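You operate a simulated robot arm through the tools that you are given. There is no shell and no other tool. Be economical: measure what you need, move in short steps, check, and stop when the job is done.

You run a simulated robot arm. Do the job below in one go: nothing can be reset, and whatever is moved stays where it is left.

JOB
Put the switch block's lamp out, then drop its key cap and the loose one into the feeder tube.
Fine: the lamp goes out by a push on the fitted cap; draw the feeder slide back before the caps go in.

Only the result counts: the job must be done as asked and must still hold three seconds after the hand-in. Knocking over, shifting, dropping, spilling or breaking anything else fails it. Lids that push on must go on centred and level and be pressed home; caps that screw on are set level and turned clockwise until they are tight.

ROBOT AND FRAMES
A 7-joint arm with a two-finger parallel gripper, fixed in place. Base frame: the origin is at the foot of the arm, x ahead of it, y to its left, z up; the work surface is at about z = 0.8. Readings come in m, rad, newtons and seconds.
With the tool pointing down near the work surface it reaches from about 0.3 to 0.7 m from the base axis. Its first joint turns from -1.152 to 1.152 rad. Payload 1.57 kg.
The TCP is the grasp point between the finger pads, 0.03 m short of the fingertips. In the tool frame z runs along the fingers and y along their closing line. The gripper opens to 0.11 m. The fingers are 0.024 m wide and 0.012 m thick; the gripper's body (0.048 by 0.112 m) begins 0.078 m behind the TCP.
Orientation is told as [roll, pitch, yaw] about the base's x, y, z axes, in that order, counted from this pose: with the fingers straight down and closing along the base's y, the tool's x points along the base's -x, its y along +y and its z along -z.

CONTROLS
- The arm moves only by the tool play_rows. Its argument "series" is one flat list of numbers, 7 for each row, row after row: the shift along the tool's x, y, z in units of 20 mm (1.0 is 20 mm), then the turn, a rotation vector about the tool's x, y, z in units of 8 degrees (1.0 is 8 degrees), then the finger opening in mm, from 0 to 110. In form: [dx, dy, dz, ax, ay, az, jaw, dx, dy, dz, ax, ay, az, jaw, ...]. A call has 1 to 20 rows; each row shifts and turns the commanded pose from where the row before left it, along the tool's axes as they then stand. A call with a number of a shift or a turn outside -1 to 1 is refused whole. Each row takes 0.2 s and may step no farther than 0.05 m and 0.15 rad from the row before; otherwise, or with a gripper value out of range, the whole call is refused. Where a pose cannot be reached the arm comes as near as it can. A force on the tool above 40 N (or 10 N above the force at the start of the call, whichever is more), or a blocked arm, ends the call early, and 0.2 s more pass. Each finger travels about 0.108 m/s and halts on what it meets, pressing with about 39 N; the grip force reading is that of the motor and also rises with nothing between the fingers. The clock runs only during rows and for 0.2 s after the last one: add rows that do not move to give the fingers time. It gives the time, the measured TCP pose, the force on the tool (base axes), the opening and the grip force at its end, in the units of the frame above (readings bear some noise), with the torque about the TCP (base axes, N m) and any sound that the robot's microphone picked up.
- Cameras (640 x 400 px; columns grow to the right, rows downward): "scene" is fixed at [0.1697, -0.3957, 1.4051]; the picture's right is [0.73, -0.69, 0.00], its down [-0.44, -0.47, -0.77] and it looks along [0.53, 0.56, -0.64] (base axes); focal length 338 px, centre (320, 200). "wrist" rides on the gripper at [0.07, 0.016, -0.141] in the tool frame; the picture's right is [-0.23, 0.97, 0.00], its down [-0.86, -0.20, -0.48] and it looks along [-0.47, -0.11, 0.88] (tool axes); focal length 222 px, centre (320, 200). There is no depth. A picture from a camera that has moved, and an enlarged one, comes with that camera's place and axes in the base frame and with its lens. The place of the scene camera against the robot may be out by one fixed shift of up to 0.012 m in any direction.
- get_image(camera): a new picture of that camera. The clock stands still meanwhile.
- close_up(camera, box): a new picture of the part [left, top, right, bottom] of that camera's present view, enlarged. The clock stands still meanwhile.
- sign_off(): hands the job in; it is judged then, once.

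Go step by step. Nothing tells you positions but the pictures and the camera data: compare them with the known pose of the tool, close in by small moves and look again before you grip or let go. The budget is 120 turns and 64 pictures, counting those below and the enlarged ones. Unless the task says otherwise, let go and move clear before handing in, and close with one line.

The tools are called after "Call:" by a JSON object that holds its "api" and its "payload". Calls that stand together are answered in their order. play_rows: Moves the arm, as the interface text tells. Its arguments: {"type":"object","properties":{"series":{"type":"array","items":{"type":"number"}}},"required":["series"]} The other tools are called the same way: get_image (camera) takes a picture; close_up (camera, box) takes an enlarged picture of a part of a camera's view; sign_off () hands the job in.

At the start:

```text
t: 0.0
tool_pos: [0.3724, -0.0674, 1.1681]
ee_rot: [-0.001, 0.001, 0.001]
wrist_force: [-0.3, -0.3, 0.3]
ft_torque: [-0.01, 0.01, 0.01]
width: 0.11
gripper_force: 0.1
```

scene: 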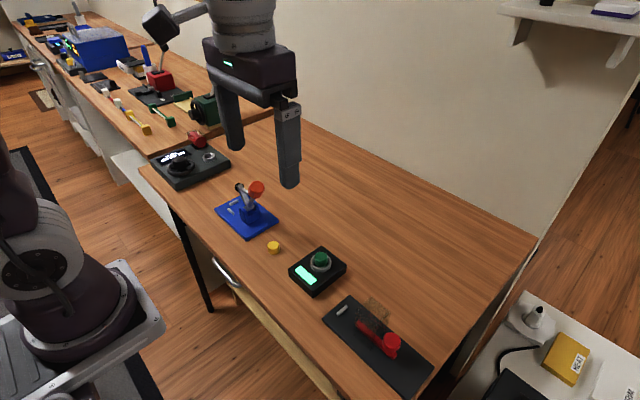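
wrist: 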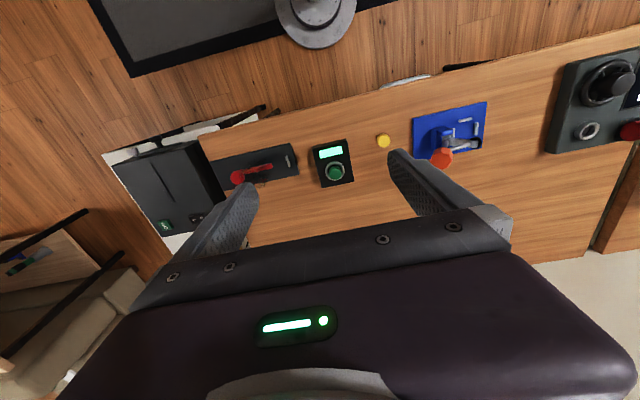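

I see a switch block with a green cap and a lit lamp, a loose yellow cap, a blue-plated device, and a black plate with a red handle. I'll enlarge these to find the feeder tube and its slide.

Call:
{"api": "close_up", "payload": {"camera": "scene", "box": [200, 170, 300, 260]}}

Call:
{"api": "close_up", "payload": {"camera": "scene", "box": [260, 230, 440, 390]}}

Call:
{"api": "close_up", "payload": {"camera": "wrist", "box": [200, 80, 520, 200]}}

Call:
{"api": "close_up", "payload": {"camera": "scene", "box": [120, 60, 260, 200]}}

```text
4.44 times, centred on (250, 215) of scene
camera zoom: at [0.1697, -0.3957, 1.4051], right [0.73, -0.69, 0.0], down [-0.44, -0.47, -0.77], along [0.53, 0.56, -0.64], focal length 1504 px, centre (631, 133)
```

zoom: 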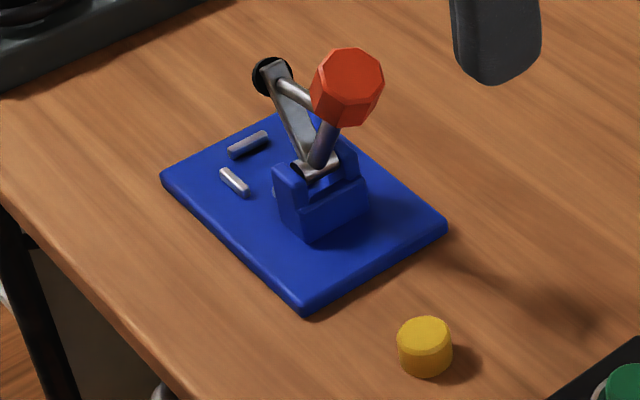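

```text
2.50 times, centred on (350, 310) of scene
camera zoom: at [0.1697, -0.3957, 1.4051], right [0.73, -0.69, 0.0], down [-0.44, -0.47, -0.77], along [0.53, 0.56, -0.64], focal length 846 px, centre (245, -75)
```

zoom: 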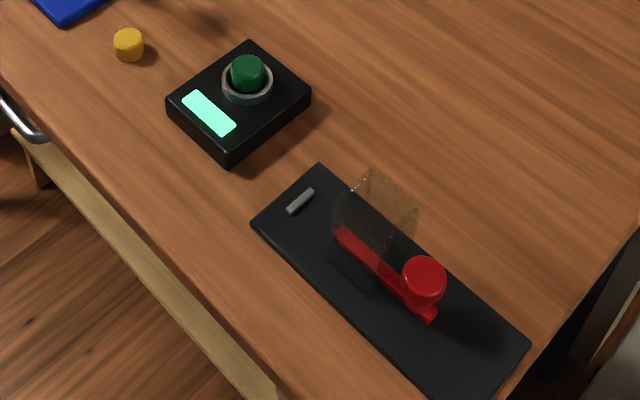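

```text
2.00 times, centred on (360, 140) of wrist
camera zoom: at [0.3019, -0.0506, 1.3073], right [0.23, 0.97, 0.0], down [0.86, -0.2, 0.48], along [0.47, -0.11, -0.88], focal length 444 px, centre (240, 320)
```

zoom: 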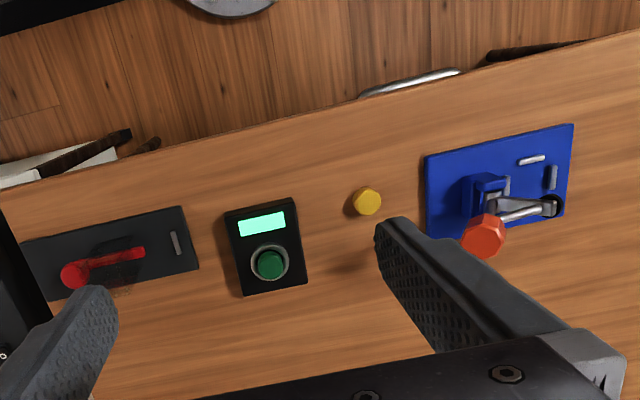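

```text
2.86 times, centred on (190, 130) of scene
camera zoom: at [0.1697, -0.3957, 1.4051], right [0.73, -0.69, 0.0], down [-0.44, -0.47, -0.77], along [0.53, 0.56, -0.64], focal length 967 px, centre (691, 400)
```

zoom: 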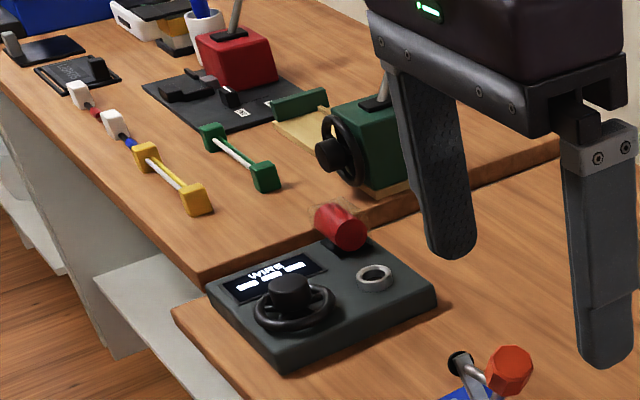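

The feeder is the clear tube on the black plate, with the red slide and its knob towards -y. The switch block is near (0.489, -0.06) and the yellow cap near (0.453, 0.059). I'll move above the feeder for a closer look.

Call:
{"api": "play_rows", "payload": {"series": [0, -1, 0.9, 0, 0, 0, 110, 0, -1, 0.9, 0, 0, 0, 110, 0, -1, 0.9, 0, 0, 0, 110, 0, -1, 0.9, 0, 0, 0, 110, 0, -1, 0.9, 0, 0, 0, 110, 0, -1, 0.9, 0, 0, 0, 110, 0, 0, 0, 0, 0, 0, 110]}}

Call:
{"api": "get_image", "payload": {"camera": "wrist"}}

Call:
{"api": "close_up", "payload": {"camera": "scene", "box": [315, 270, 445, 390]}}

```text
t: 1.6
tool_pos: [0.3723, -0.1867, 1.0581]
ee_rot: [0.001, 0.0, -0.001]
wrist_force: [-0.5, -0.8, -0.1]
ft_torque: [0.01, -0.03, 0.02]
width: 0.1098
gripper_force: 0.0
```

```text
57 pictures are left
camera wrist: at [0.3009, -0.1705, 1.1987], right [0.23, 0.97, 0.0], down [0.86, -0.2, 0.48], along [0.47, -0.11, -0.88], focal length 222 px, centre (320, 200)
```

wrist: 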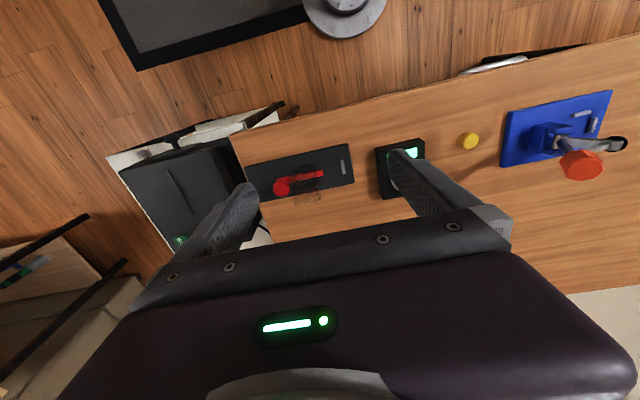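

```text
3.33 times, centred on (380, 330) of scene
camera zoom: at [0.1697, -0.3958, 1.4051], right [0.73, -0.69, 0.0], down [-0.44, -0.47, -0.77], along [0.53, 0.56, -0.64], focal length 1128 px, centre (120, -233)
```

zoom: 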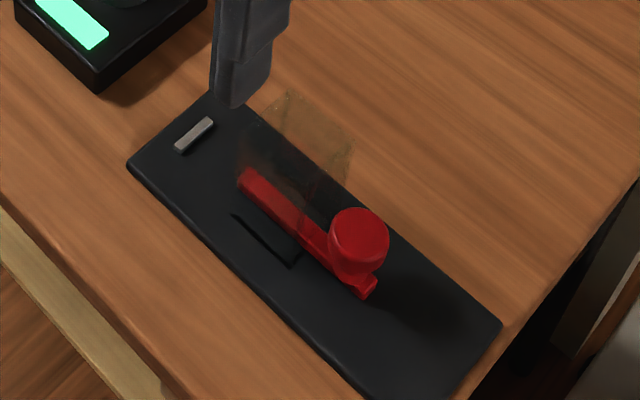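

The feeder sits between the fingers in view; I'll enlarge it.

Call:
{"api": "close_up", "payload": {"camera": "wrist", "box": [240, 130, 370, 215]}}

```text
4.71 times, centred on (305, 172) of wrist
camera zoom: at [0.3009, -0.1705, 1.1987], right [0.23, 0.97, 0.0], down [0.86, -0.2, 0.48], along [0.47, -0.11, -0.88], focal length 1045 px, centre (391, 329)
```

zoom: 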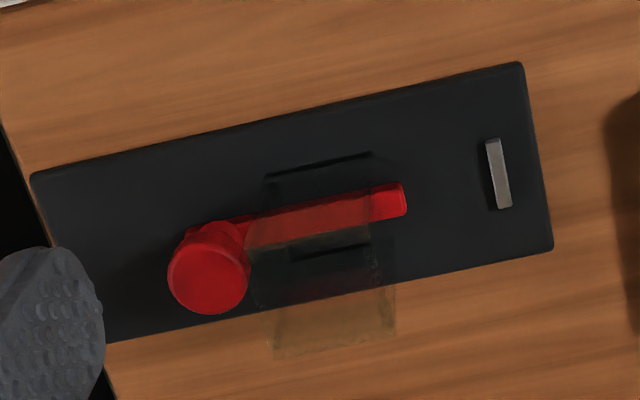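

The feeder plate spans about x .409–.487 and y -.34 to -.147. The tube is about 42 mm square, centred near (.445, -.232) with its top near z .895, and the knob is near (.448, -.275). Next I'll go to the switch block for a close look.

Call:
{"api": "play_rows", "payload": {"series": [-0.343, 0.907, 0.557, 0, 0, 0, 110, -0.343, 0.907, 0.557, 0, 0, 0, 110, -0.343, 0.907, 0.557, 0, 0, 0, 110, -0.343, 0.907, 0.557, 0, 0, 0, 110, -0.343, 0.907, 0.557, 0, 0, 0, 110, -0.343, 0.907, 0.557, 0, 0, 0, 110, -0.343, 0.907, 0.557, 0, 0, 0, 110, 0, 0, 0, 0, 0, 0, 110]}}

Call:
{"api": "get_image", "payload": {"camera": "wrist"}}

Call:
{"api": "close_up", "payload": {"camera": "wrist", "box": [250, 100, 400, 200]}}

Call:
{"api": "close_up", "payload": {"camera": "scene", "box": [260, 230, 360, 300]}}

```text
t: 3.4
tool_pos: [0.4201, -0.0599, 0.9804]
ee_rot: [-0.001, 0.0, 0.0]
wrist_force: [0.5, -0.2, -0.3]
ft_torque: [-0.02, 0.01, -0.01]
width: 0.1102
gripper_force: 0.1
```

```text
54 pictures are left
camera wrist: at [0.3496, -0.0433, 1.1208], right [0.23, 0.97, 0.0], down [0.86, -0.2, 0.48], along [0.47, -0.11, -0.88], focal length 222 px, centre (320, 200)
```

wrist: 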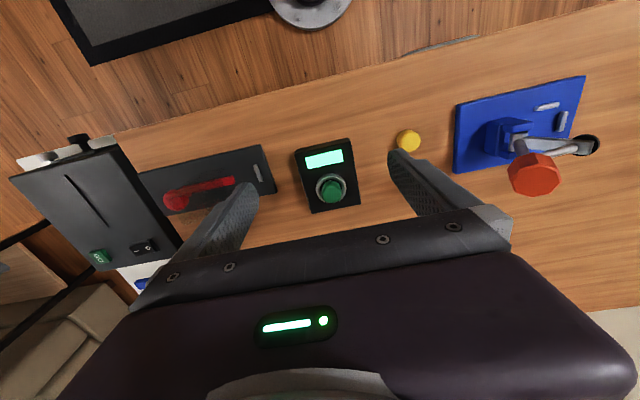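

```text
4.00 times, centred on (325, 150) of wrist
camera zoom: at [0.3496, -0.0433, 1.1208], right [0.23, 0.97, 0.0], down [0.86, -0.2, 0.48], along [0.47, -0.11, -0.88], focal length 888 px, centre (300, 400)
```

zoom: 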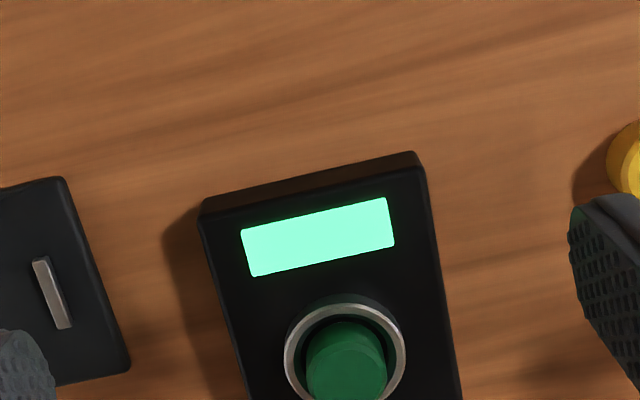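

```text
5.71 times, centred on (310, 265) of scene
camera zoom: at [0.1698, -0.3957, 1.4051], right [0.73, -0.69, 0.0], down [-0.44, -0.47, -0.77], along [0.53, 0.56, -0.64], focal length 1934 px, centre (377, -171)
```

zoom: 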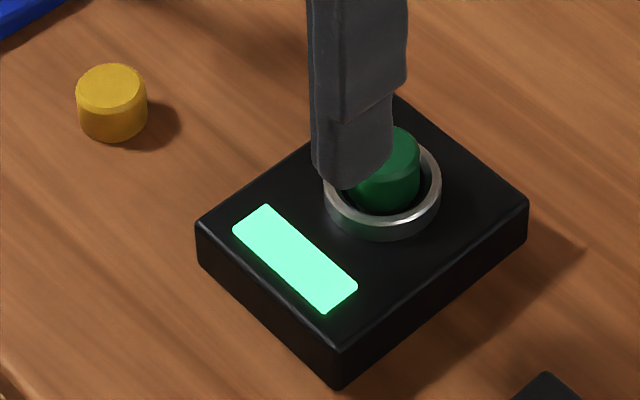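

The green cap stands in a ring on the block. I'll enlarge it to find its centre.

Call:
{"api": "close_up", "payload": {"camera": "wrist", "box": [285, 130, 381, 220]}}

```text
4.44 times, centred on (333, 175) of wrist
camera zoom: at [0.3496, -0.0433, 1.1208], right [0.23, 0.97, 0.0], down [0.86, -0.2, 0.48], along [0.47, -0.11, -0.88], focal length 987 px, centre (262, 311)
```

zoom: 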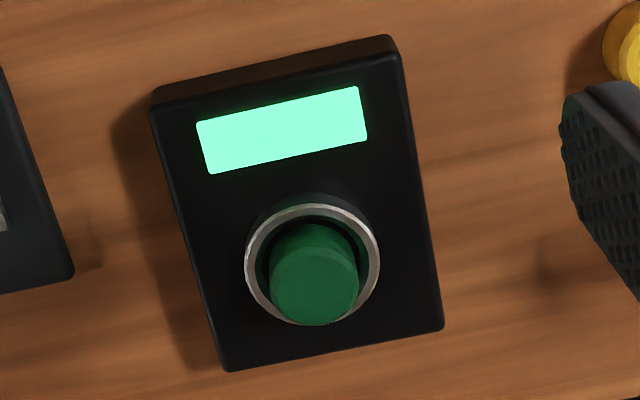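

The cap centre is near (.4896, -.0595) with its top at about z .85. I'll close the fingers and stop just above it.

Call:
{"api": "play_rows", "payload": {"series": [-0.695, 0.004, 0.8, 0, 0, 0, 0, -0.695, 0.004, 0.8, 0, 0, 0, 0, -0.695, 0.004, 0.8, 0, 0, 0, 0, -0.695, 0.004, 0.8, 0, 0, 0, 0, -0.695, 0.004, 0.8, 0, 0, 0, 0, 0, 0, 0, 0, 0, 0, 0, 0, 0, 0, 0, 0, 0, 0]}}

Call:
{"api": "close_up", "payload": {"camera": "scene", "box": [260, 210, 380, 300]}}

Call:
{"api": "close_up", "payload": {"camera": "wrist", "box": [240, 120, 400, 240]}}

```text
t: 5.0
tool_pos: [0.4909, -0.0616, 0.9008]
ee_rot: [0.002, 0.0, 0.0]
wrist_force: [0.2, 1.0, 0.0]
ft_torque: [0.02, -0.02, 0.01]
width: 0.0001
gripper_force: 21.1
```

```text
4.44 times, centred on (320, 255) of scene
camera zoom: at [0.1697, -0.3957, 1.4051], right [0.73, -0.69, 0.0], down [-0.44, -0.47, -0.77], along [0.53, 0.56, -0.64], focal length 1504 px, centre (320, -44)
```

zoom: 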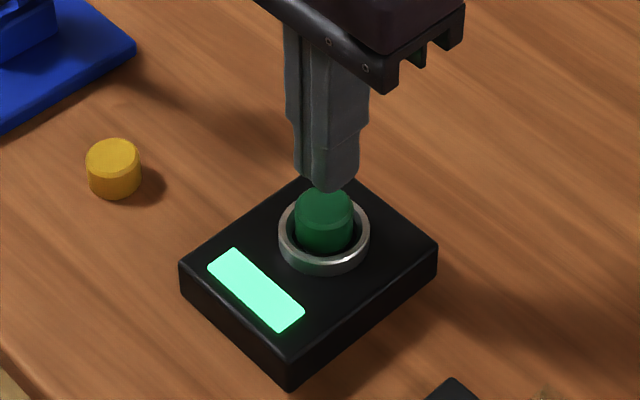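

```text
3.33 times, centred on (320, 180) of wrist
camera zoom: at [0.4204, -0.0439, 1.0425], right [0.23, 0.97, 0.0], down [0.86, -0.2, 0.48], along [0.47, -0.11, -0.88], focal length 740 px, centre (320, 267)
```

zoom: 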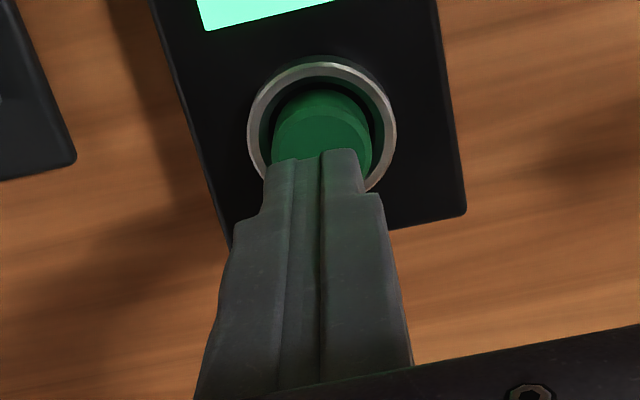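

The fingers are aligned above the cap, so I'll descend in small steps and watch the force.

Call:
{"api": "play_rows", "payload": {"series": [0.05, 0.07, 0.35, 0, 0, 0, 0, 0, 0, 0.35, 0, 0, 0, 0, 0, 0, 0.1, 0, 0, 0, 0, 0, 0, 0.1, 0, 0, 0, 0, 0, 0, 0.1, 0, 0, 0, 0]}}

Call:
{"api": "close_up", "payload": {"camera": "scene", "box": [260, 210, 380, 300]}}

```text
t: 6.2
tool_pos: [0.4883, -0.0587, 0.8815]
ee_rot: [-0.001, 0.0, -0.001]
wrist_force: [0.2, 0.1, 1.6]
ft_torque: [0.0, 0.0, 0.01]
width: 0.0
gripper_force: 21.6
```

```text
4.44 times, centred on (320, 255) of scene
camera zoom: at [0.1697, -0.3957, 1.4051], right [0.73, -0.69, 0.0], down [-0.44, -0.47, -0.77], along [0.53, 0.56, -0.64], focal length 1504 px, centre (320, -44)
```

zoom: 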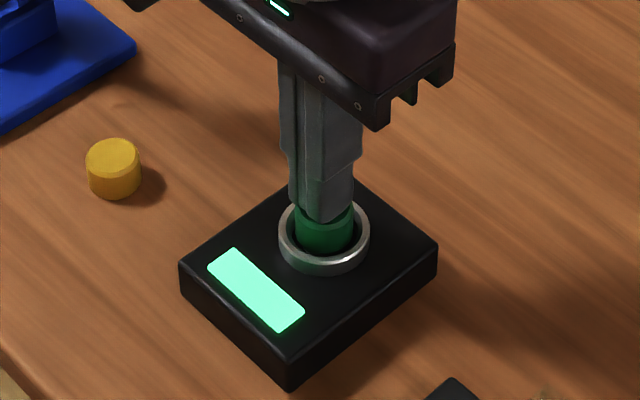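

Contact is just starting, at 1.6 N with the tip at z .8515. I'll push 1 mm at a time.

Call:
{"api": "play_rows", "payload": {"series": [0, 0, 0.05, 0, 0, 0, 0, 0, 0, 0.05, 0, 0, 0, 0, 0, 0, 0, 0, 0, 0, 0]}}

Call:
{"api": "close_up", "payload": {"camera": "scene", "box": [260, 210, 380, 300]}}

```text
t: 7.0
tool_pos: [0.4892, -0.0596, 0.8794]
ee_rot: [0.001, 0.0, -0.002]
wrist_force: [-1.9, 0.4, 1.5]
ft_torque: [0.04, 0.0, -0.04]
width: 0.0
gripper_force: 21.1
heard: click
```

```text
4.44 times, centred on (320, 255) of scene
camera zoom: at [0.1697, -0.3957, 1.4051], right [0.73, -0.69, 0.0], down [-0.44, -0.47, -0.77], along [0.53, 0.56, -0.64], focal length 1504 px, centre (320, -44)
```

zoom: 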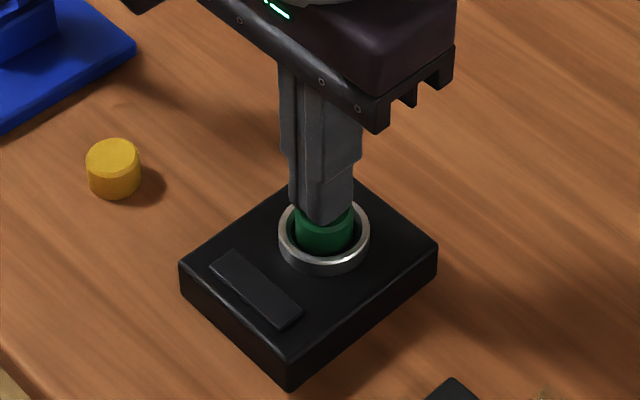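

There was a click and the lamp is out. I'll lift off and turn the gripper 90° to suit the slide knob.

Call:
{"api": "play_rows", "payload": {"series": [0, 0, -0.5, 0, 0, 0, 0, 0, 0, -1, 0, 0, 0, 0, 0, 0, -1, 0, 0, 0, 0, 0, 0, -1, 0, 0, 0, 0, 0, 0, -1, 0, 0, -0.9375, 0, 0, 0, -1, 0, 0, -0.9375, 20, 0, 0, 0, 0, 0, -0.9375, 40, 0, 0, 0, 0, 0, -0.9375, 50, 0, 0, 0, 0, 0, -0.9375, 60, 0, 0, 0, 0, 0, -0.9375, 60, 0, 0, 0, 0, 0, -0.9375, 60, 0, 0, 0, 0, 0, -0.9375, 60, 0, 0, 0, 0, 0, -0.9375, 60, 0, 0, 0, 0, 0, -0.9375, 60, 0, 0, 0, 0, 0, -0.9375, 60, 0, 0, 0, 0, 0, -0.9375, 60, 0, 0, 0, 0, 0, 0, 60]}}

Call:
{"api": "get_image", "payload": {"camera": "scene"}}

```text
t: 10.6
tool_pos: [0.4897, -0.0594, 0.9891]
ee_rot: [0.0, 0.001, 1.573]
wrist_force: [-0.2, 0.4, -0.1]
ft_torque: [-0.01, -0.02, 0.01]
width: 0.06
gripper_force: 0.1
```

```text
46 pictures are left
```

scene: 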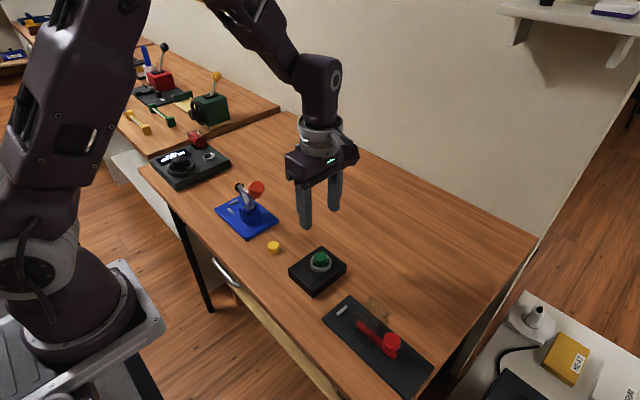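

The lamp stays out and the yaw is 90°. Next I'll move over the knob at a safe height.

Call:
{"api": "play_rows", "payload": {"series": [1, 0.194, 0, 0, 0, 0, 60, 1, 0.194, 0, 0, 0, 0, 60, 1, 0.194, 0, 0, 0, 0, 60, 1, 0.194, 0, 0, 0, 0, 60, 1, 0.194, 0, 0, 0, 0, 60, 1, 0.194, 0, 0, 0, 0, 60, 1, 0.194, 0, 0, 0, 0, 60, 1, 0.194, 0, 0, 0, 0, 60, 1, 0.194, 0, 0, 0, 0, 60, 1, 0.194, 0, 0, 0, 0, 60, 1, 0.194, 0, 0, 0, 0, 60, 0, 0, 0, 0, 0, 0, 60]}}

Call:
{"api": "close_up", "payload": {"camera": "wrist", "box": [200, 60, 440, 260]}}

Call:
{"api": "close_up", "payload": {"camera": "scene", "box": [300, 230, 460, 390]}}

```text
t: 13.2
tool_pos: [0.4455, -0.2805, 0.9884]
ee_rot: [0.001, 0.001, 1.569]
wrist_force: [-0.3, 1.4, -1.1]
ft_torque: [-0.02, 0.0, -0.01]
width: 0.0602
gripper_force: 0.2
```

```text
2.00 times, centred on (320, 160) of wrist
camera zoom: at [0.4289, -0.3491, 1.1295], right [-0.97, 0.23, 0.0], down [0.2, 0.86, 0.48], along [0.11, 0.47, -0.88], focal length 444 px, centre (320, 280)
```

zoom: 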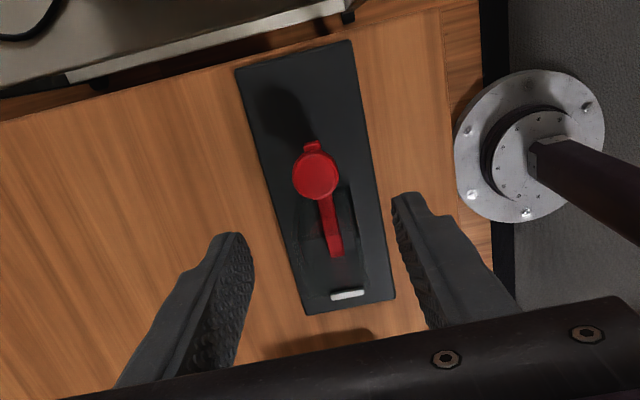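

```text
2.50 times, centred on (380, 310) of scene
camera zoom: at [0.1697, -0.3958, 1.4051], right [0.73, -0.69, 0.0], down [-0.44, -0.47, -0.77], along [0.53, 0.56, -0.64], focal length 846 px, centre (170, -75)
```

zoom: 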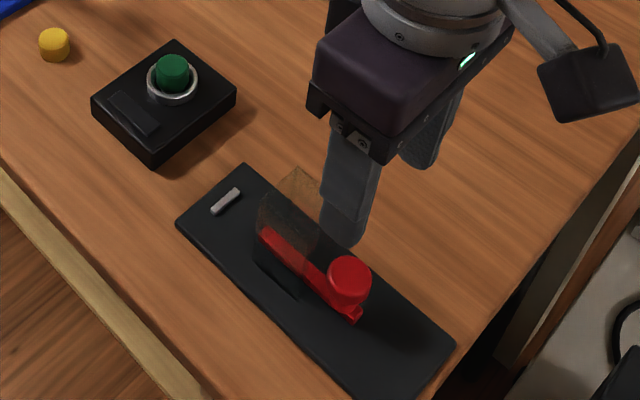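

The knob is near (.450, -.274). I'll descend around it with the fingers open, stopping a little high to check.

Call:
{"api": "play_rows", "payload": {"series": [-0.125, -0.225, 0.95, 0, 0, 0, 60, 0, 0, 0.95, 0, 0, 0, 60, 0, 0, 0.95, 0, 0, 0, 60, 0, 0, 0.95, 0, 0, 0, 60, 0, 0, 0.95, 0, 0, 0, 60, 0, 0, 0.95, 0, 0, 0, 60, 0, 0, 0.25, 0, 0, 0, 60, 0, 0, 0, 0, 0, 0, 60]}}

Call:
{"api": "close_up", "payload": {"camera": "wrist", "box": [200, 60, 440, 260]}}

Call:
{"api": "close_up", "payload": {"camera": "scene", "box": [320, 260, 450, 390]}}

```text
t: 15.0
tool_pos: [0.4519, -0.2769, 0.8689]
ee_rot: [-0.001, -0.002, 1.571]
wrist_force: [0.4, 0.1, 0.0]
ft_torque: [0.02, 0.01, -0.01]
width: 0.0602
gripper_force: 0.1
```

```text
2.00 times, centred on (320, 160) of wrist
camera zoom: at [0.4343, -0.3458, 1.0097], right [-0.97, 0.23, 0.0], down [0.2, 0.86, 0.48], along [0.11, 0.47, -0.88], focal length 444 px, centre (320, 280)
```

zoom: 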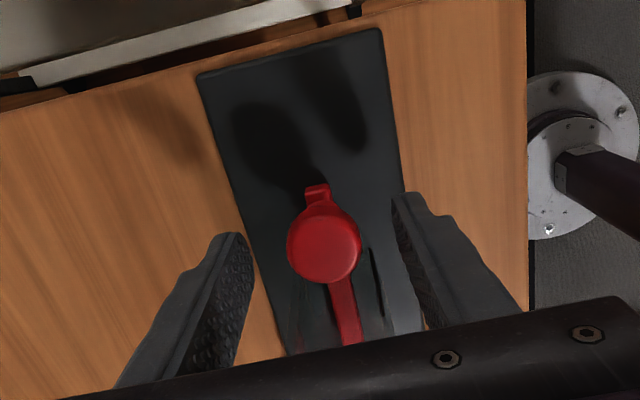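

```text
3.08 times, centred on (385, 325) of scene
camera zoom: at [0.1697, -0.3957, 1.4051], right [0.73, -0.69, 0.0], down [-0.44, -0.47, -0.77], along [0.53, 0.56, -0.64], focal length 1041 px, centre (120, -185)
```

zoom: 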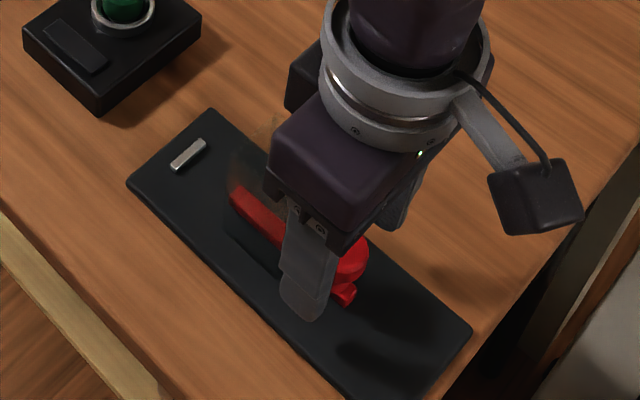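

Knob confirmed at (.450, -.274), so I'll go down the last bit and close on it.

Call:
{"api": "play_rows", "payload": {"series": [0, 0.1, 0.35, 0, 0, 0, 60, 0, 0, 0.35, 0, 0, 0, 60, 0, 0, 0, 0, 0, 0, 40, 0, 0, 0, 0, 0, 0, 25, 0, 0, 0, 0, 0, 0, 20, 0, 0, 0, 0, 0, 0, 20, 0, 0, 0, 0, 0, 0, 20]}}

```text
t: 16.6
tool_pos: [0.4501, -0.2762, 0.8558]
ee_rot: [-0.001, 0.001, 1.572]
wrist_force: [13.5, -1.6, -8.8]
ft_torque: [-0.19, -0.17, 0.04]
width: 0.0297
gripper_force: 38.8
```

The knob is gripped at 30 mm width. I'll ease the side load and draw towards -y.

Call:
{"api": "play_rows", "payload": {"series": [0.2, -0.05, 0, 0, 0, 0, 20, 0.3, 0, 0, 0, 0, 0, 20, 0.3, 0, 0, 0, 0, 0, 20, 0, 0, 0, 0, 0, 0, 20]}}

Call:
{"api": "close_up", "payload": {"camera": "scene", "box": [320, 260, 450, 390]}}

```text
t: 17.6
tool_pos: [0.4501, -0.2923, 0.8549]
ee_rot: [0.0, 0.001, 1.571]
wrist_force: [11.2, 0.6, -7.6]
ft_torque: [0.27, -0.12, 0.01]
width: 0.0299
gripper_force: 38.9
```

```text
3.08 times, centred on (385, 325) of scene
camera zoom: at [0.1701, -0.3958, 1.4051], right [0.73, -0.69, 0.0], down [-0.44, -0.47, -0.77], along [0.53, 0.56, -0.64], focal length 1041 px, centre (120, -185)
```

zoom: 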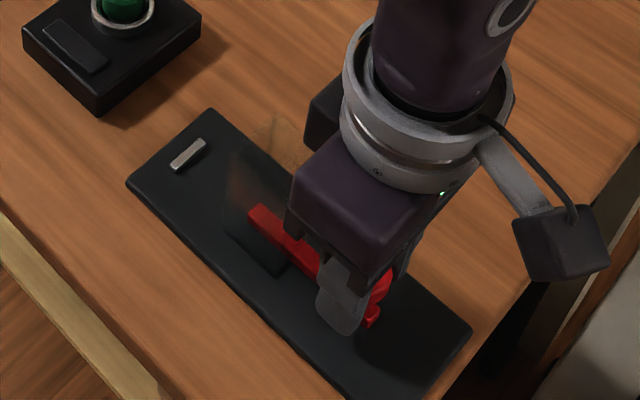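

The slide moves freely and the plate stays put, so I'll continue drawing.

Call:
{"api": "play_rows", "payload": {"series": [0.3, -0.05, 0, 0, 0, 0, 20, 0.3, 0, 0, 0, 0, 0, 20, 0.3, 0, 0, 0, 0, 0, 20, 0.3, 0, 0, 0, 0, 0, 20, 0.3, 0, 0, 0, 0, 0, 20, 0, 0, 0, 0, 0, 0, 20]}}

Call:
{"api": "close_up", "payload": {"camera": "scene", "box": [320, 260, 450, 390]}}

```text
t: 19.0
tool_pos: [0.4496, -0.3233, 0.8559]
ee_rot: [0.002, 0.0, 1.571]
wrist_force: [-9.1, 0.7, 16.6]
ft_torque: [-0.21, 0.28, -0.08]
width: 0.0296
gripper_force: 39.5
```

```text
3.08 times, centred on (385, 325) of scene
camera zoom: at [0.1693, -0.3956, 1.4052], right [0.73, -0.69, 0.0], down [-0.44, -0.47, -0.77], along [0.53, 0.56, -0.64], focal length 1041 px, centre (120, -185)
```

zoom: 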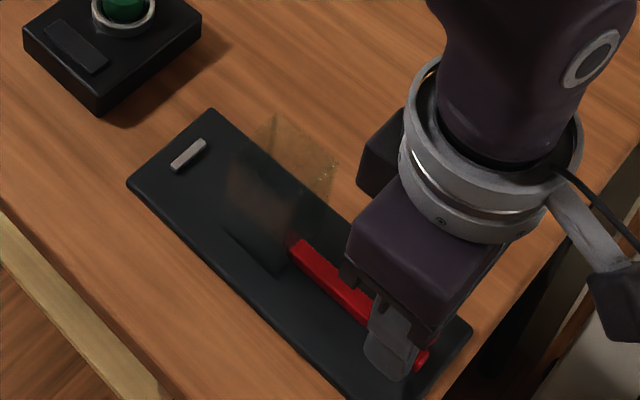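

The end of the slide is almost at the tube wall. I'll draw a little more and watch for the stop.

Call:
{"api": "play_rows", "payload": {"series": [0.2, 0.03, 0, 0, 0, 0, 20, 0.15, 0, 0, 0, 0, 0, 20, 0, 0, 0, 0, 0, 0, 20]}}

Call:
{"api": "close_up", "payload": {"camera": "scene", "box": [340, 280, 420, 360]}}

```text
t: 19.8
tool_pos: [0.4491, -0.3289, 0.8571]
ee_rot: [0.002, -0.002, 1.572]
wrist_force: [-9.1, 9.1, 7.6]
ft_torque: [-0.24, 0.05, 0.06]
width: 0.0298
gripper_force: 39.2
```

```text
5.00 times, centred on (380, 320) of scene
camera zoom: at [0.1694, -0.3955, 1.4053], right [0.73, -0.69, 0.0], down [-0.44, -0.47, -0.77], along [0.53, 0.56, -0.64], focal length 1692 px, centre (20, -400)
```

zoom: 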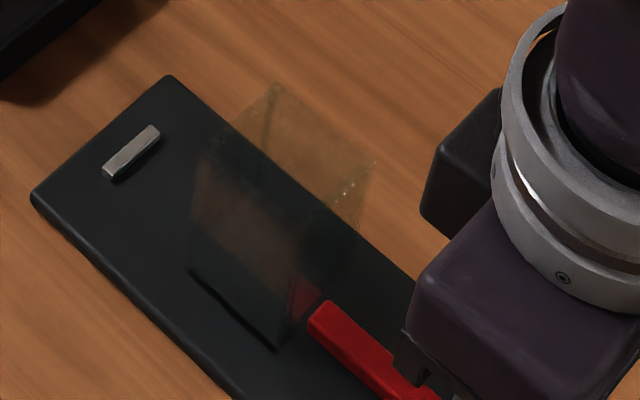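

A resisting force of 9 N suggests the end stop. I'll test with a slight further pull.

Call:
{"api": "play_rows", "payload": {"series": [0.08, 0, 0, 0, 0, 0, 20, 0.08, 0, 0, 0, 0, 0, 20, 0, 0, 0, 0, 0, 0, 20]}}

```text
t: 20.6
tool_pos: [0.45, -0.331, 0.8559]
ee_rot: [0.0, -0.003, 1.569]
wrist_force: [-6.5, 29.7, 8.4]
ft_torque: [0.36, 0.06, -0.02]
width: 0.0298
gripper_force: 39.3
```

It's firmly at the stop at 30 N. I'll relax, let go and lift clear, then check that the slide stays.

Call:
{"api": "play_rows", "payload": {"series": [-0.17, 0, 0, 0, 0, 0, 20, 0, 0, 0, 0, 0, 0, 40, 0, 0, 0, 0, 0, 0, 60, 0, 0, 0, 0, 0, 0, 60, 0, 0, -1, 0, 0, 0, 60, 0, 0, -1, 0, 0, 0, 60, 0, 0, -1, 0, 0, 0, 60, 0, 0, -1, 0, 0, 0, 60, 0, 0, -1, 0, 0, 0, 60, 0, 0, -1, 0, 0, 0, 60, 0, 0, 0, 0, 0, 0, 60]}}

Call:
{"api": "get_image", "payload": {"camera": "wrist"}}

Call:
{"api": "close_up", "payload": {"camera": "scene", "box": [320, 260, 450, 390]}}

```text
t: 23.0
tool_pos: [0.4515, -0.3286, 0.9752]
ee_rot: [0.0, 0.0, 1.57]
wrist_force: [0.4, 0.2, 0.1]
ft_torque: [-0.05, 0.01, 0.01]
width: 0.06
gripper_force: 0.0
```

```text
38 pictures are left
camera wrist: at [0.4342, -0.3977, 1.1168], right [-0.97, 0.23, 0.0], down [0.2, 0.86, 0.48], along [0.11, 0.47, -0.88], focal length 222 px, centre (320, 200)
```

wrist: 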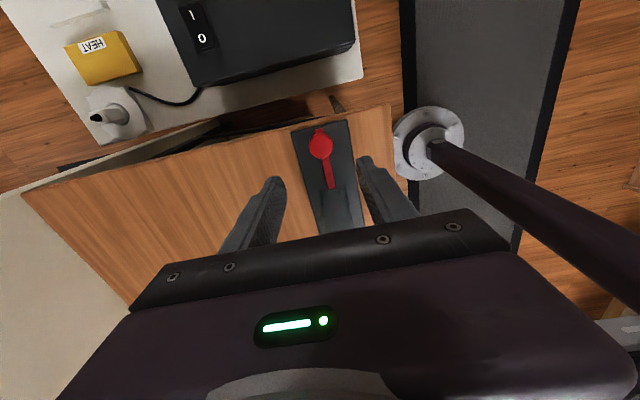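

```text
3.08 times, centred on (385, 325) of scene
camera zoom: at [0.1697, -0.3957, 1.4051], right [0.73, -0.69, 0.0], down [-0.44, -0.47, -0.77], along [0.53, 0.56, -0.64], focal length 1041 px, centre (120, -185)
```

zoom: 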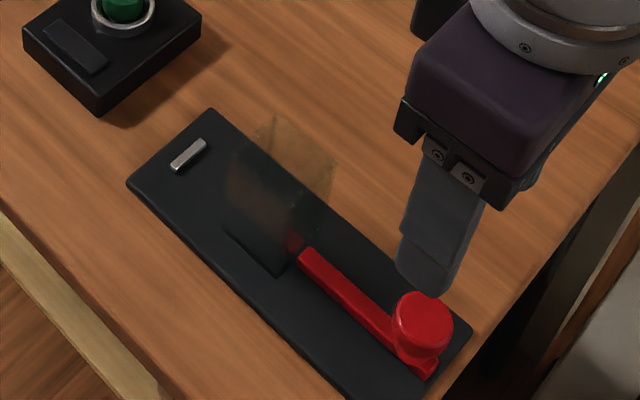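

The slide is drawn back and stays. Before moving the caps I'll take a better measurement of the tube mouth from above.

Call:
{"api": "play_rows", "payload": {"series": [-0.9, 0, -0.5, 0, 0, 0, 80, -0.9, 0, 0, 0, 0, 0, 80, -0.9, 0, 0, 0, 0, 0, 80, -0.9, 0, 0, 0, 0, 0, 80, -0.9, 0, 0, 0, 0, 0, 80, 0, 0, 0, 0, 0, 0, 80]}}

Call:
{"api": "close_up", "payload": {"camera": "wrist", "box": [250, 110, 390, 230]}}

```text
t: 24.4
tool_pos: [0.4508, -0.2379, 0.9868]
ee_rot: [0.0, 0.0, 1.57]
wrist_force: [0.0, 0.3, 0.5]
ft_torque: [0.01, 0.01, 0.0]
width: 0.0799
gripper_force: 0.1
```

```text
3.33 times, centred on (320, 170) of wrist
camera zoom: at [0.4331, -0.3071, 1.1275], right [-0.97, 0.23, 0.0], down [0.2, 0.86, 0.48], along [0.11, 0.47, -0.88], focal length 740 px, centre (320, 300)
```

zoom: 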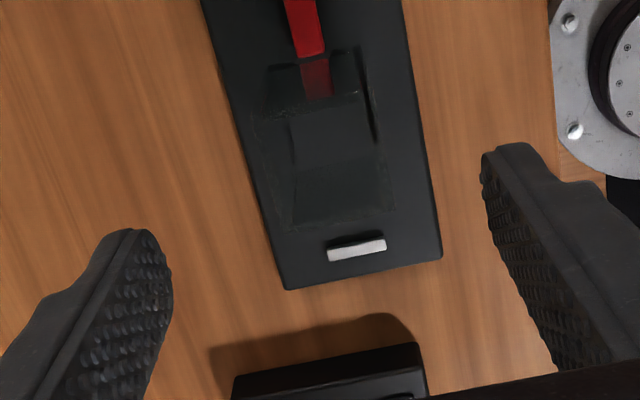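

The tube's outline is faint, so I'll enlarge it further.

Call:
{"api": "close_up", "payload": {"camera": "wrist", "box": [295, 118, 347, 184]}}

Call:
{"api": "close_up", "payload": {"camera": "scene", "box": [340, 285, 396, 350]}}

```text
6.06 times, centred on (321, 151) of wrist
camera zoom: at [0.4331, -0.3071, 1.1275], right [-0.97, 0.23, 0.0], down [0.2, 0.86, 0.48], along [0.11, 0.47, -0.88], focal length 1346 px, centre (314, 497)
```

zoom: 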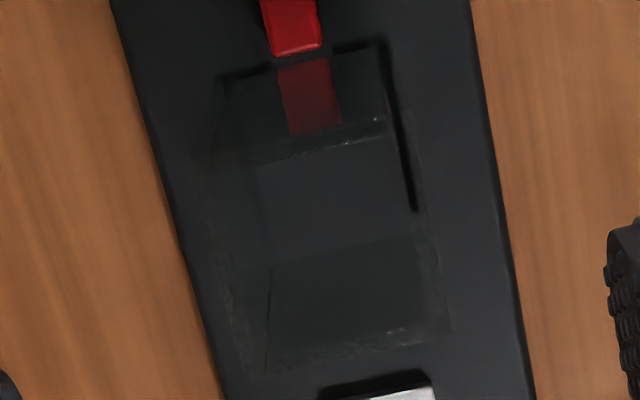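

```text
6.15 times, centred on (368, 318) of scene
camera zoom: at [0.1697, -0.3957, 1.4051], right [0.73, -0.69, 0.0], down [-0.44, -0.47, -0.77], along [0.53, 0.56, -0.64], focal length 2082 px, centre (25, -523)
```

zoom: 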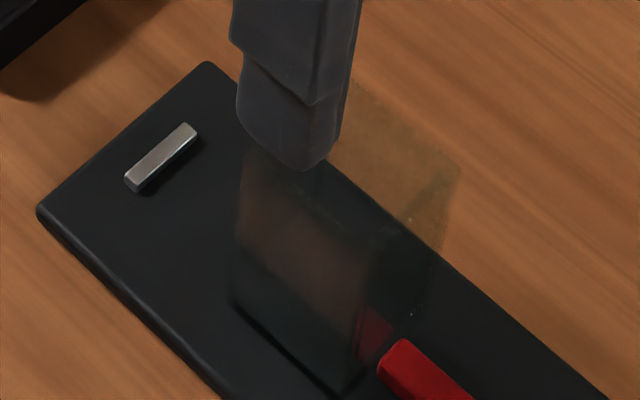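

The tube is centred near (.449, -.230), about 40 mm square, with its top at about z .888. Next I'll go back over the green cap to pull it.

Call:
{"api": "play_rows", "payload": {"series": [-0.99, -0.213, 0, 0, 0, 0, 60, -0.99, -0.213, 0, 0, 0, 0, 60, -0.99, -0.213, 0, 0, 0, 0, 60, -0.99, -0.213, 0, 0, 0, 0, 60, -0.99, -0.213, 0, 0, 0, 0, 60, -0.99, -0.213, 0, 0, 0, 0, 60, -0.99, -0.213, 0, 0, 0, 0, 60, -0.99, -0.213, 0, 0, 0, 0, 60, -0.99, -0.213, 0, 0, 0, 0, 60, 0, 0, 1, 0, 0, 0, 60, 0, 0, 1, 0, 0, 0, 60, 0, 0, 1, 0, 0, 0, 60, 0, 0, 0, 0, 0, 0, 60]}}

Call:
{"api": "close_up", "payload": {"camera": "wrist", "box": [250, 90, 400, 220]}}

Call:
{"api": "close_up", "payload": {"camera": "scene", "box": [260, 210, 380, 300]}}

```text
t: 27.2
tool_pos: [0.4883, -0.061, 0.9268]
ee_rot: [0.0, 0.0, 1.57]
wrist_force: [-0.1, 0.2, -0.1]
ft_torque: [0.01, 0.0, 0.01]
width: 0.06
gripper_force: 0.0
```

```text
3.08 times, centred on (325, 155) of wrist
camera zoom: at [0.4718, -0.1302, 1.0672], right [-0.97, 0.23, 0.0], down [0.2, 0.86, 0.48], along [0.11, 0.47, -0.88], focal length 684 px, centre (305, 338)
```

zoom: 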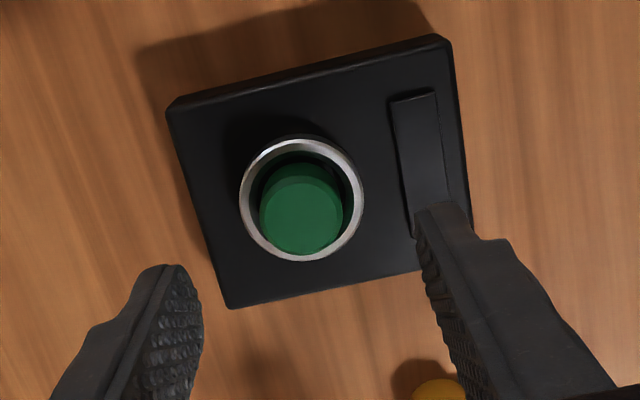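

```text
4.44 times, centred on (320, 255) of scene
camera zoom: at [0.1697, -0.3957, 1.4051], right [0.73, -0.69, 0.0], down [-0.44, -0.47, -0.77], along [0.53, 0.56, -0.64], focal length 1504 px, centre (320, -44)
```

zoom: 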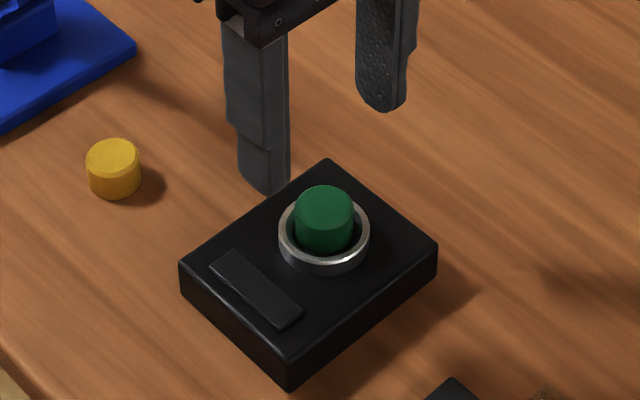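

The cap centre is (.4894, -.0595) with its top at about .852 and the ring top at about .835. I'll lower to TCP z .872 and grip.

Call:
{"api": "play_rows", "payload": {"series": [-0.075, -0.05, 0.9, 0, 0, 0, 60, 0, 0, 0.9, 0, 0, 0, 60, 0, 0, 0.7, 0, 0, 0, 60, 0, 0, 0.24, 0, 0, 0, 60, 0, 0, 0, 0, 0, 0, 45]}}

Call:
{"api": "close_up", "payload": {"camera": "scene", "box": [260, 210, 380, 300]}}

```text
t: 28.4
tool_pos: [0.4904, -0.0602, 0.8726]
ee_rot: [-0.001, 0.0, 1.57]
wrist_force: [-0.6, 0.3, 0.0]
ft_torque: [0.02, 0.0, 0.0]
width: 0.0453
gripper_force: 0.0
```

```text
4.44 times, centred on (320, 255) of scene
camera zoom: at [0.1697, -0.3957, 1.4051], right [0.73, -0.69, 0.0], down [-0.44, -0.47, -0.77], along [0.53, 0.56, -0.64], focal length 1504 px, centre (320, -44)
```

zoom: 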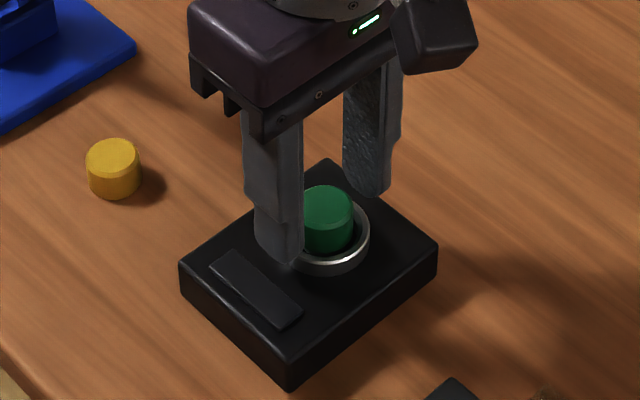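

The height is right and the fingers straddle the cap. I'll close gently and watch the side force.

Call:
{"api": "play_rows", "payload": {"series": [0, 0, 0, 0, 0, 0, 36, 0, 0, 0, 0, 0, 0, 31, 0, 0, 0, 0, 0, 0, 29, 0, 0, 0, 0, 0, 0, 28, 0, 0, 0, 0, 0, 0, 27]}}

```text
t: 29.6
tool_pos: [0.4906, -0.0607, 0.8718]
ee_rot: [-0.001, 0.0, 1.571]
wrist_force: [-0.4, -0.2, -0.5]
ft_torque: [-0.03, 0.0, 0.0]
width: 0.0279
gripper_force: 0.3
```

Call:
{"api": "play_rows", "payload": {"series": [0, 0, 0, 0, 0, 0, 26, 0, 0, 0, 0, 0, 0, 24, 0, 0, 0, 0, 0, 0, 20, 0, 0, 0, 0, 0, 0, 20]}}

Call:
{"api": "close_up", "payload": {"camera": "scene", "box": [260, 210, 380, 300]}}

```text
t: 30.6
tool_pos: [0.491, -0.0587, 0.872]
ee_rot: [-0.001, -0.001, 1.571]
wrist_force: [0.3, -0.6, -0.8]
ft_torque: [0.02, -0.02, -0.02]
width: 0.0238
gripper_force: 35.8
```

```text
4.44 times, centred on (320, 255) of scene
camera zoom: at [0.1697, -0.3957, 1.4051], right [0.73, -0.69, 0.0], down [-0.44, -0.47, -0.77], along [0.53, 0.56, -0.64], focal length 1504 px, centre (320, -44)
```

zoom: 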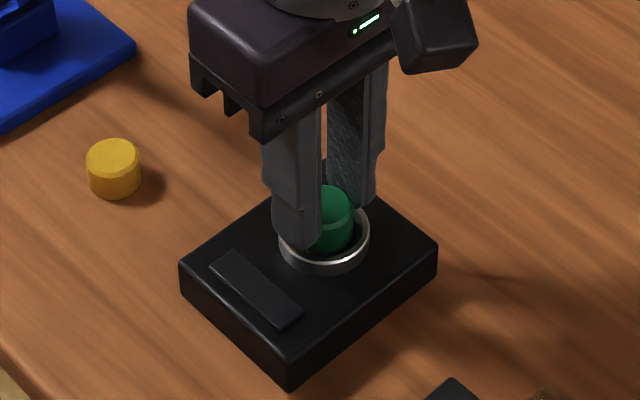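

The cap is gripped at 24 mm with no side load. I'll pull straight up in small steps.

Call:
{"api": "play_rows", "payload": {"series": [0, 0, -0.1, 0, 0, 0, 15, 0, 0, -0.1, 0, 0, 0, 15, 0, 0, -0.1, 0, 0, 0, 15]}}

```text
t: 31.4
tool_pos: [0.4896, -0.0605, 0.878]
ee_rot: [0.001, 0.001, 1.571]
wrist_force: [-0.2, 0.5, -1.2]
ft_torque: [0.04, 0.01, 0.03]
width: 0.024
gripper_force: 35.7
```

Call:
{"api": "play_rows", "payload": {"series": [0, 0, -0.25, 0, 0, 0, 15, 0, 0, -0.25, 0, 0, 0, 15, 0, 0, -0.5, 0, 0, 0, 15]}}

Call:
{"api": "close_up", "payload": {"camera": "scene", "box": [260, 210, 380, 300]}}

```text
t: 32.2
tool_pos: [0.4901, -0.0607, 0.8972]
ee_rot: [-0.001, 0.002, 1.572]
wrist_force: [-0.8, 0.3, 0.4]
ft_torque: [-0.04, 0.01, 0.01]
width: 0.0237
gripper_force: 36.1
```

```text
4.44 times, centred on (320, 255) of scene
camera zoom: at [0.1697, -0.3957, 1.4051], right [0.73, -0.69, 0.0], down [-0.44, -0.47, -0.77], along [0.53, 0.56, -0.64], focal length 1504 px, centre (320, -44)
```

zoom: 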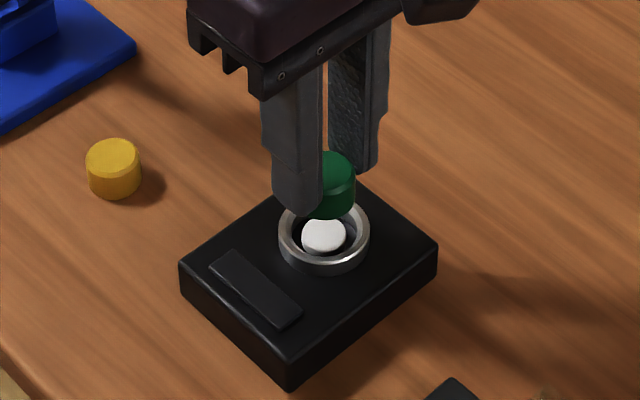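

The cap came off cleanly and the plunger is bare. I'll lift and carry it over the tube.

Call:
{"api": "play_rows", "payload": {"series": [0, 0, -0.9, 0, 0, 0, 15, 0, 0, -0.9, 0, 0, 0, 15, 0, 0, -0.9, 0, 0, 0, 15, 0, 0, -0.9, 0, 0, 0, 15, 0.942, 0.227, 0, 0, 0, 0, 15, 0.942, 0.227, 0, 0, 0, 0, 15, 0.942, 0.227, 0, 0, 0, 0, 15, 0.942, 0.227, 0, 0, 0, 0, 15, 0.942, 0.227, 0, 0, 0, 0, 15, 0.942, 0.227, 0, 0, 0, 0, 15, 0.942, 0.227, 0, 0, 0, 0, 15, 0.942, 0.227, 0, 0, 0, 0, 15, 0.942, 0.227, 0, 0, 0, 0, 15, 0, 0, 0, 0, 0, 0, 15]}}

Call:
{"api": "close_up", "payload": {"camera": "wrist", "box": [250, 90, 400, 220]}}

Call:
{"api": "close_up", "payload": {"camera": "scene", "box": [320, 230, 440, 350]}}

```text
t: 35.2
tool_pos: [0.4476, -0.2293, 0.9703]
ee_rot: [0.0, 0.0, 1.571]
wrist_force: [0.8, 0.1, -0.5]
ft_torque: [-0.02, 0.0, -0.05]
width: 0.0239
gripper_force: 36.1
```

```text
3.08 times, centred on (325, 155) of wrist
camera zoom: at [0.4313, -0.2985, 1.1102], right [-0.97, 0.23, 0.0], down [0.2, 0.85, 0.48], along [0.11, 0.47, -0.88], focal length 684 px, centre (305, 338)
```

zoom: 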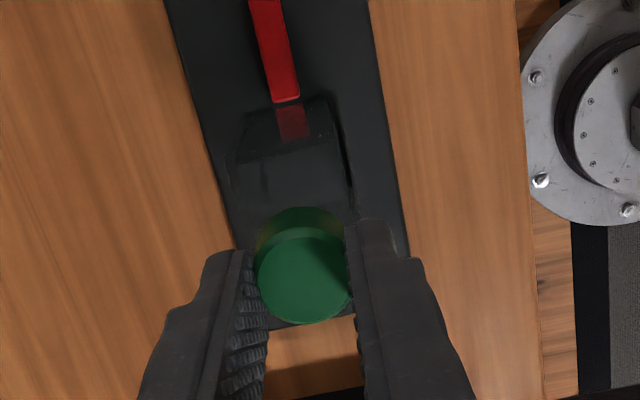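

```text
3.33 times, centred on (380, 290) of scene
camera zoom: at [0.1697, -0.3958, 1.4051], right [0.73, -0.69, 0.0], down [-0.44, -0.47, -0.77], along [0.53, 0.56, -0.64], focal length 1128 px, centre (120, -100)
```

zoom: 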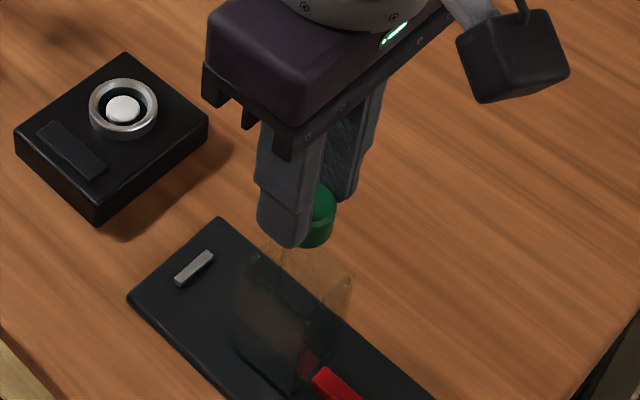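

The cap is above the tube. I'll descend to just over the mouth and check the alignment.

Call:
{"api": "play_rows", "payload": {"series": [0, -0.03, 0.6, 0, 0, 0, 15, 0, 0, 0.6, 0, 0, 0, 15, 0, 0, 0.2, 0, 0, 0, 15, 0, 0, 0, 0, 0, 0, 15]}}

Call:
{"api": "close_up", "payload": {"camera": "wrist", "box": [270, 110, 380, 210]}}

Call:
{"api": "close_up", "payload": {"camera": "scene", "box": [340, 260, 410, 340]}}

```text
t: 36.2
tool_pos: [0.4493, -0.2292, 0.9419]
ee_rot: [0.0, 0.0, 1.57]
wrist_force: [0.4, -0.3, 0.1]
ft_torque: [-0.01, -0.01, 0.03]
width: 0.0239
gripper_force: 35.8
```

```text
4.00 times, centred on (325, 160) of wrist
camera zoom: at [0.4322, -0.2981, 1.0823], right [-0.97, 0.23, 0.0], down [0.2, 0.86, 0.48], along [0.11, 0.47, -0.88], focal length 888 px, centre (300, 360)
```

zoom: 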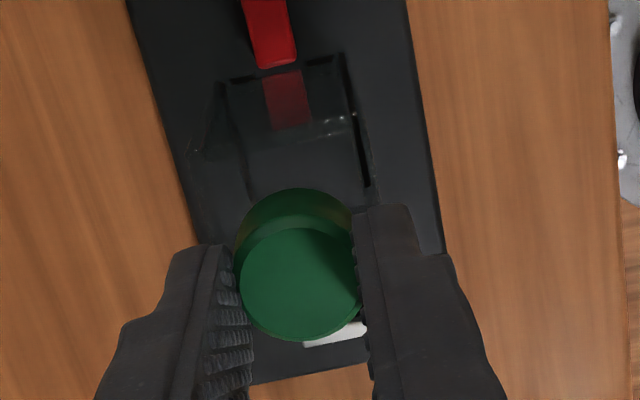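

```text
5.00 times, centred on (375, 300) of scene
camera zoom: at [0.1697, -0.3958, 1.4051], right [0.73, -0.69, 0.0], down [-0.44, -0.47, -0.77], along [0.53, 0.56, -0.64], focal length 1692 px, centre (45, -300)
```

zoom: 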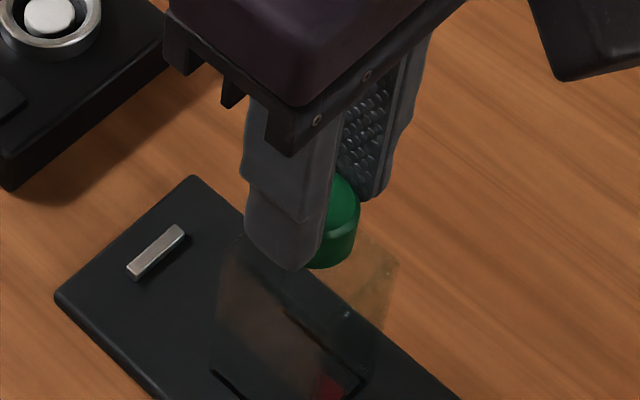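

The centred position matches the rim measurement (.4497, -.2295). I'll lower gently into the mouth, watching the force.

Call:
{"api": "play_rows", "payload": {"series": [0, 0, 0.2, 0, 0, 0, 15, 0, 0, 0.2, 0, 0, 0, 15, 0, 0, 0.2, 0, 0, 0, 15, 0, 0, 0.15, 0, 0, 0, 15, 0, 0, 0, 0, 0, 0, 15]}}

Call:
{"api": "close_up", "payload": {"camera": "scene", "box": [340, 260, 410, 340]}}

```text
t: 37.4
tool_pos: [0.4496, -0.2279, 0.9258]
ee_rot: [0.001, 0.001, 1.572]
wrist_force: [-1.3, -0.6, -0.5]
ft_torque: [-0.01, -0.02, 0.01]
width: 0.0237
gripper_force: 35.8
```

```text
5.00 times, centred on (375, 300) of scene
camera zoom: at [0.1697, -0.3957, 1.4051], right [0.73, -0.69, 0.0], down [-0.44, -0.47, -0.77], along [0.53, 0.56, -0.64], focal length 1692 px, centre (45, -300)
```

zoom: 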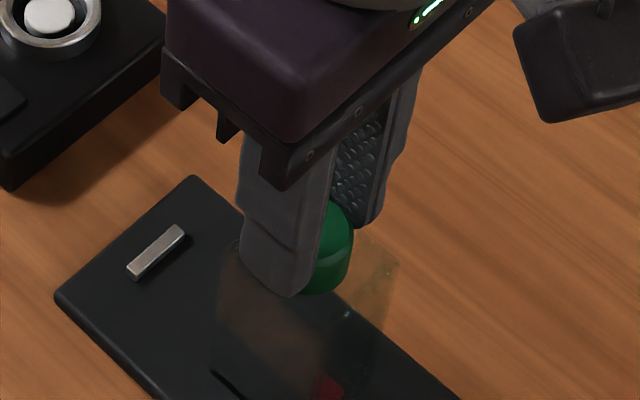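

There's no contact and the cap is starting into the mouth. I'll go 3 mm more, then open.

Call:
{"api": "play_rows", "payload": {"series": [0, 0, 0.1, 0, 0, 0, 15, 0, 0, 0.05, 0, 0, 0, 15, 0, 0, 0, 0, 0, 0, 15]}}

Call:
{"api": "close_up", "payload": {"camera": "wrist", "box": [270, 110, 380, 210]}}

```text
t: 38.2
tool_pos: [0.4491, -0.2271, 0.9223]
ee_rot: [0.0, -0.001, 1.57]
wrist_force: [0.9, 0.3, -0.5]
ft_torque: [0.02, 0.01, 0.03]
width: 0.0239
gripper_force: 36.0
```

```text
4.00 times, centred on (325, 160) of wrist
camera zoom: at [0.4326, -0.2973, 1.0639], right [-0.97, 0.23, 0.0], down [0.2, 0.86, 0.48], along [0.11, 0.47, -0.88], focal length 888 px, centre (300, 360)
```

zoom: 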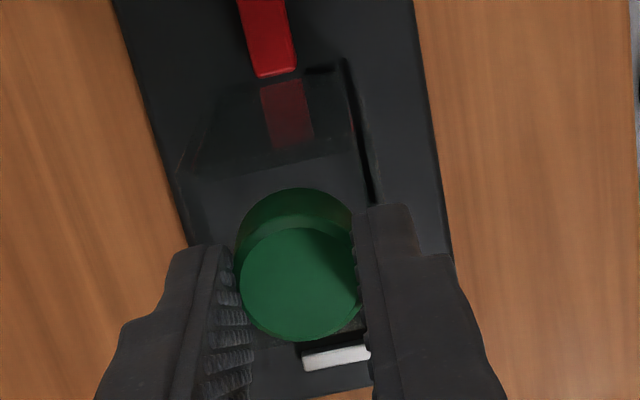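

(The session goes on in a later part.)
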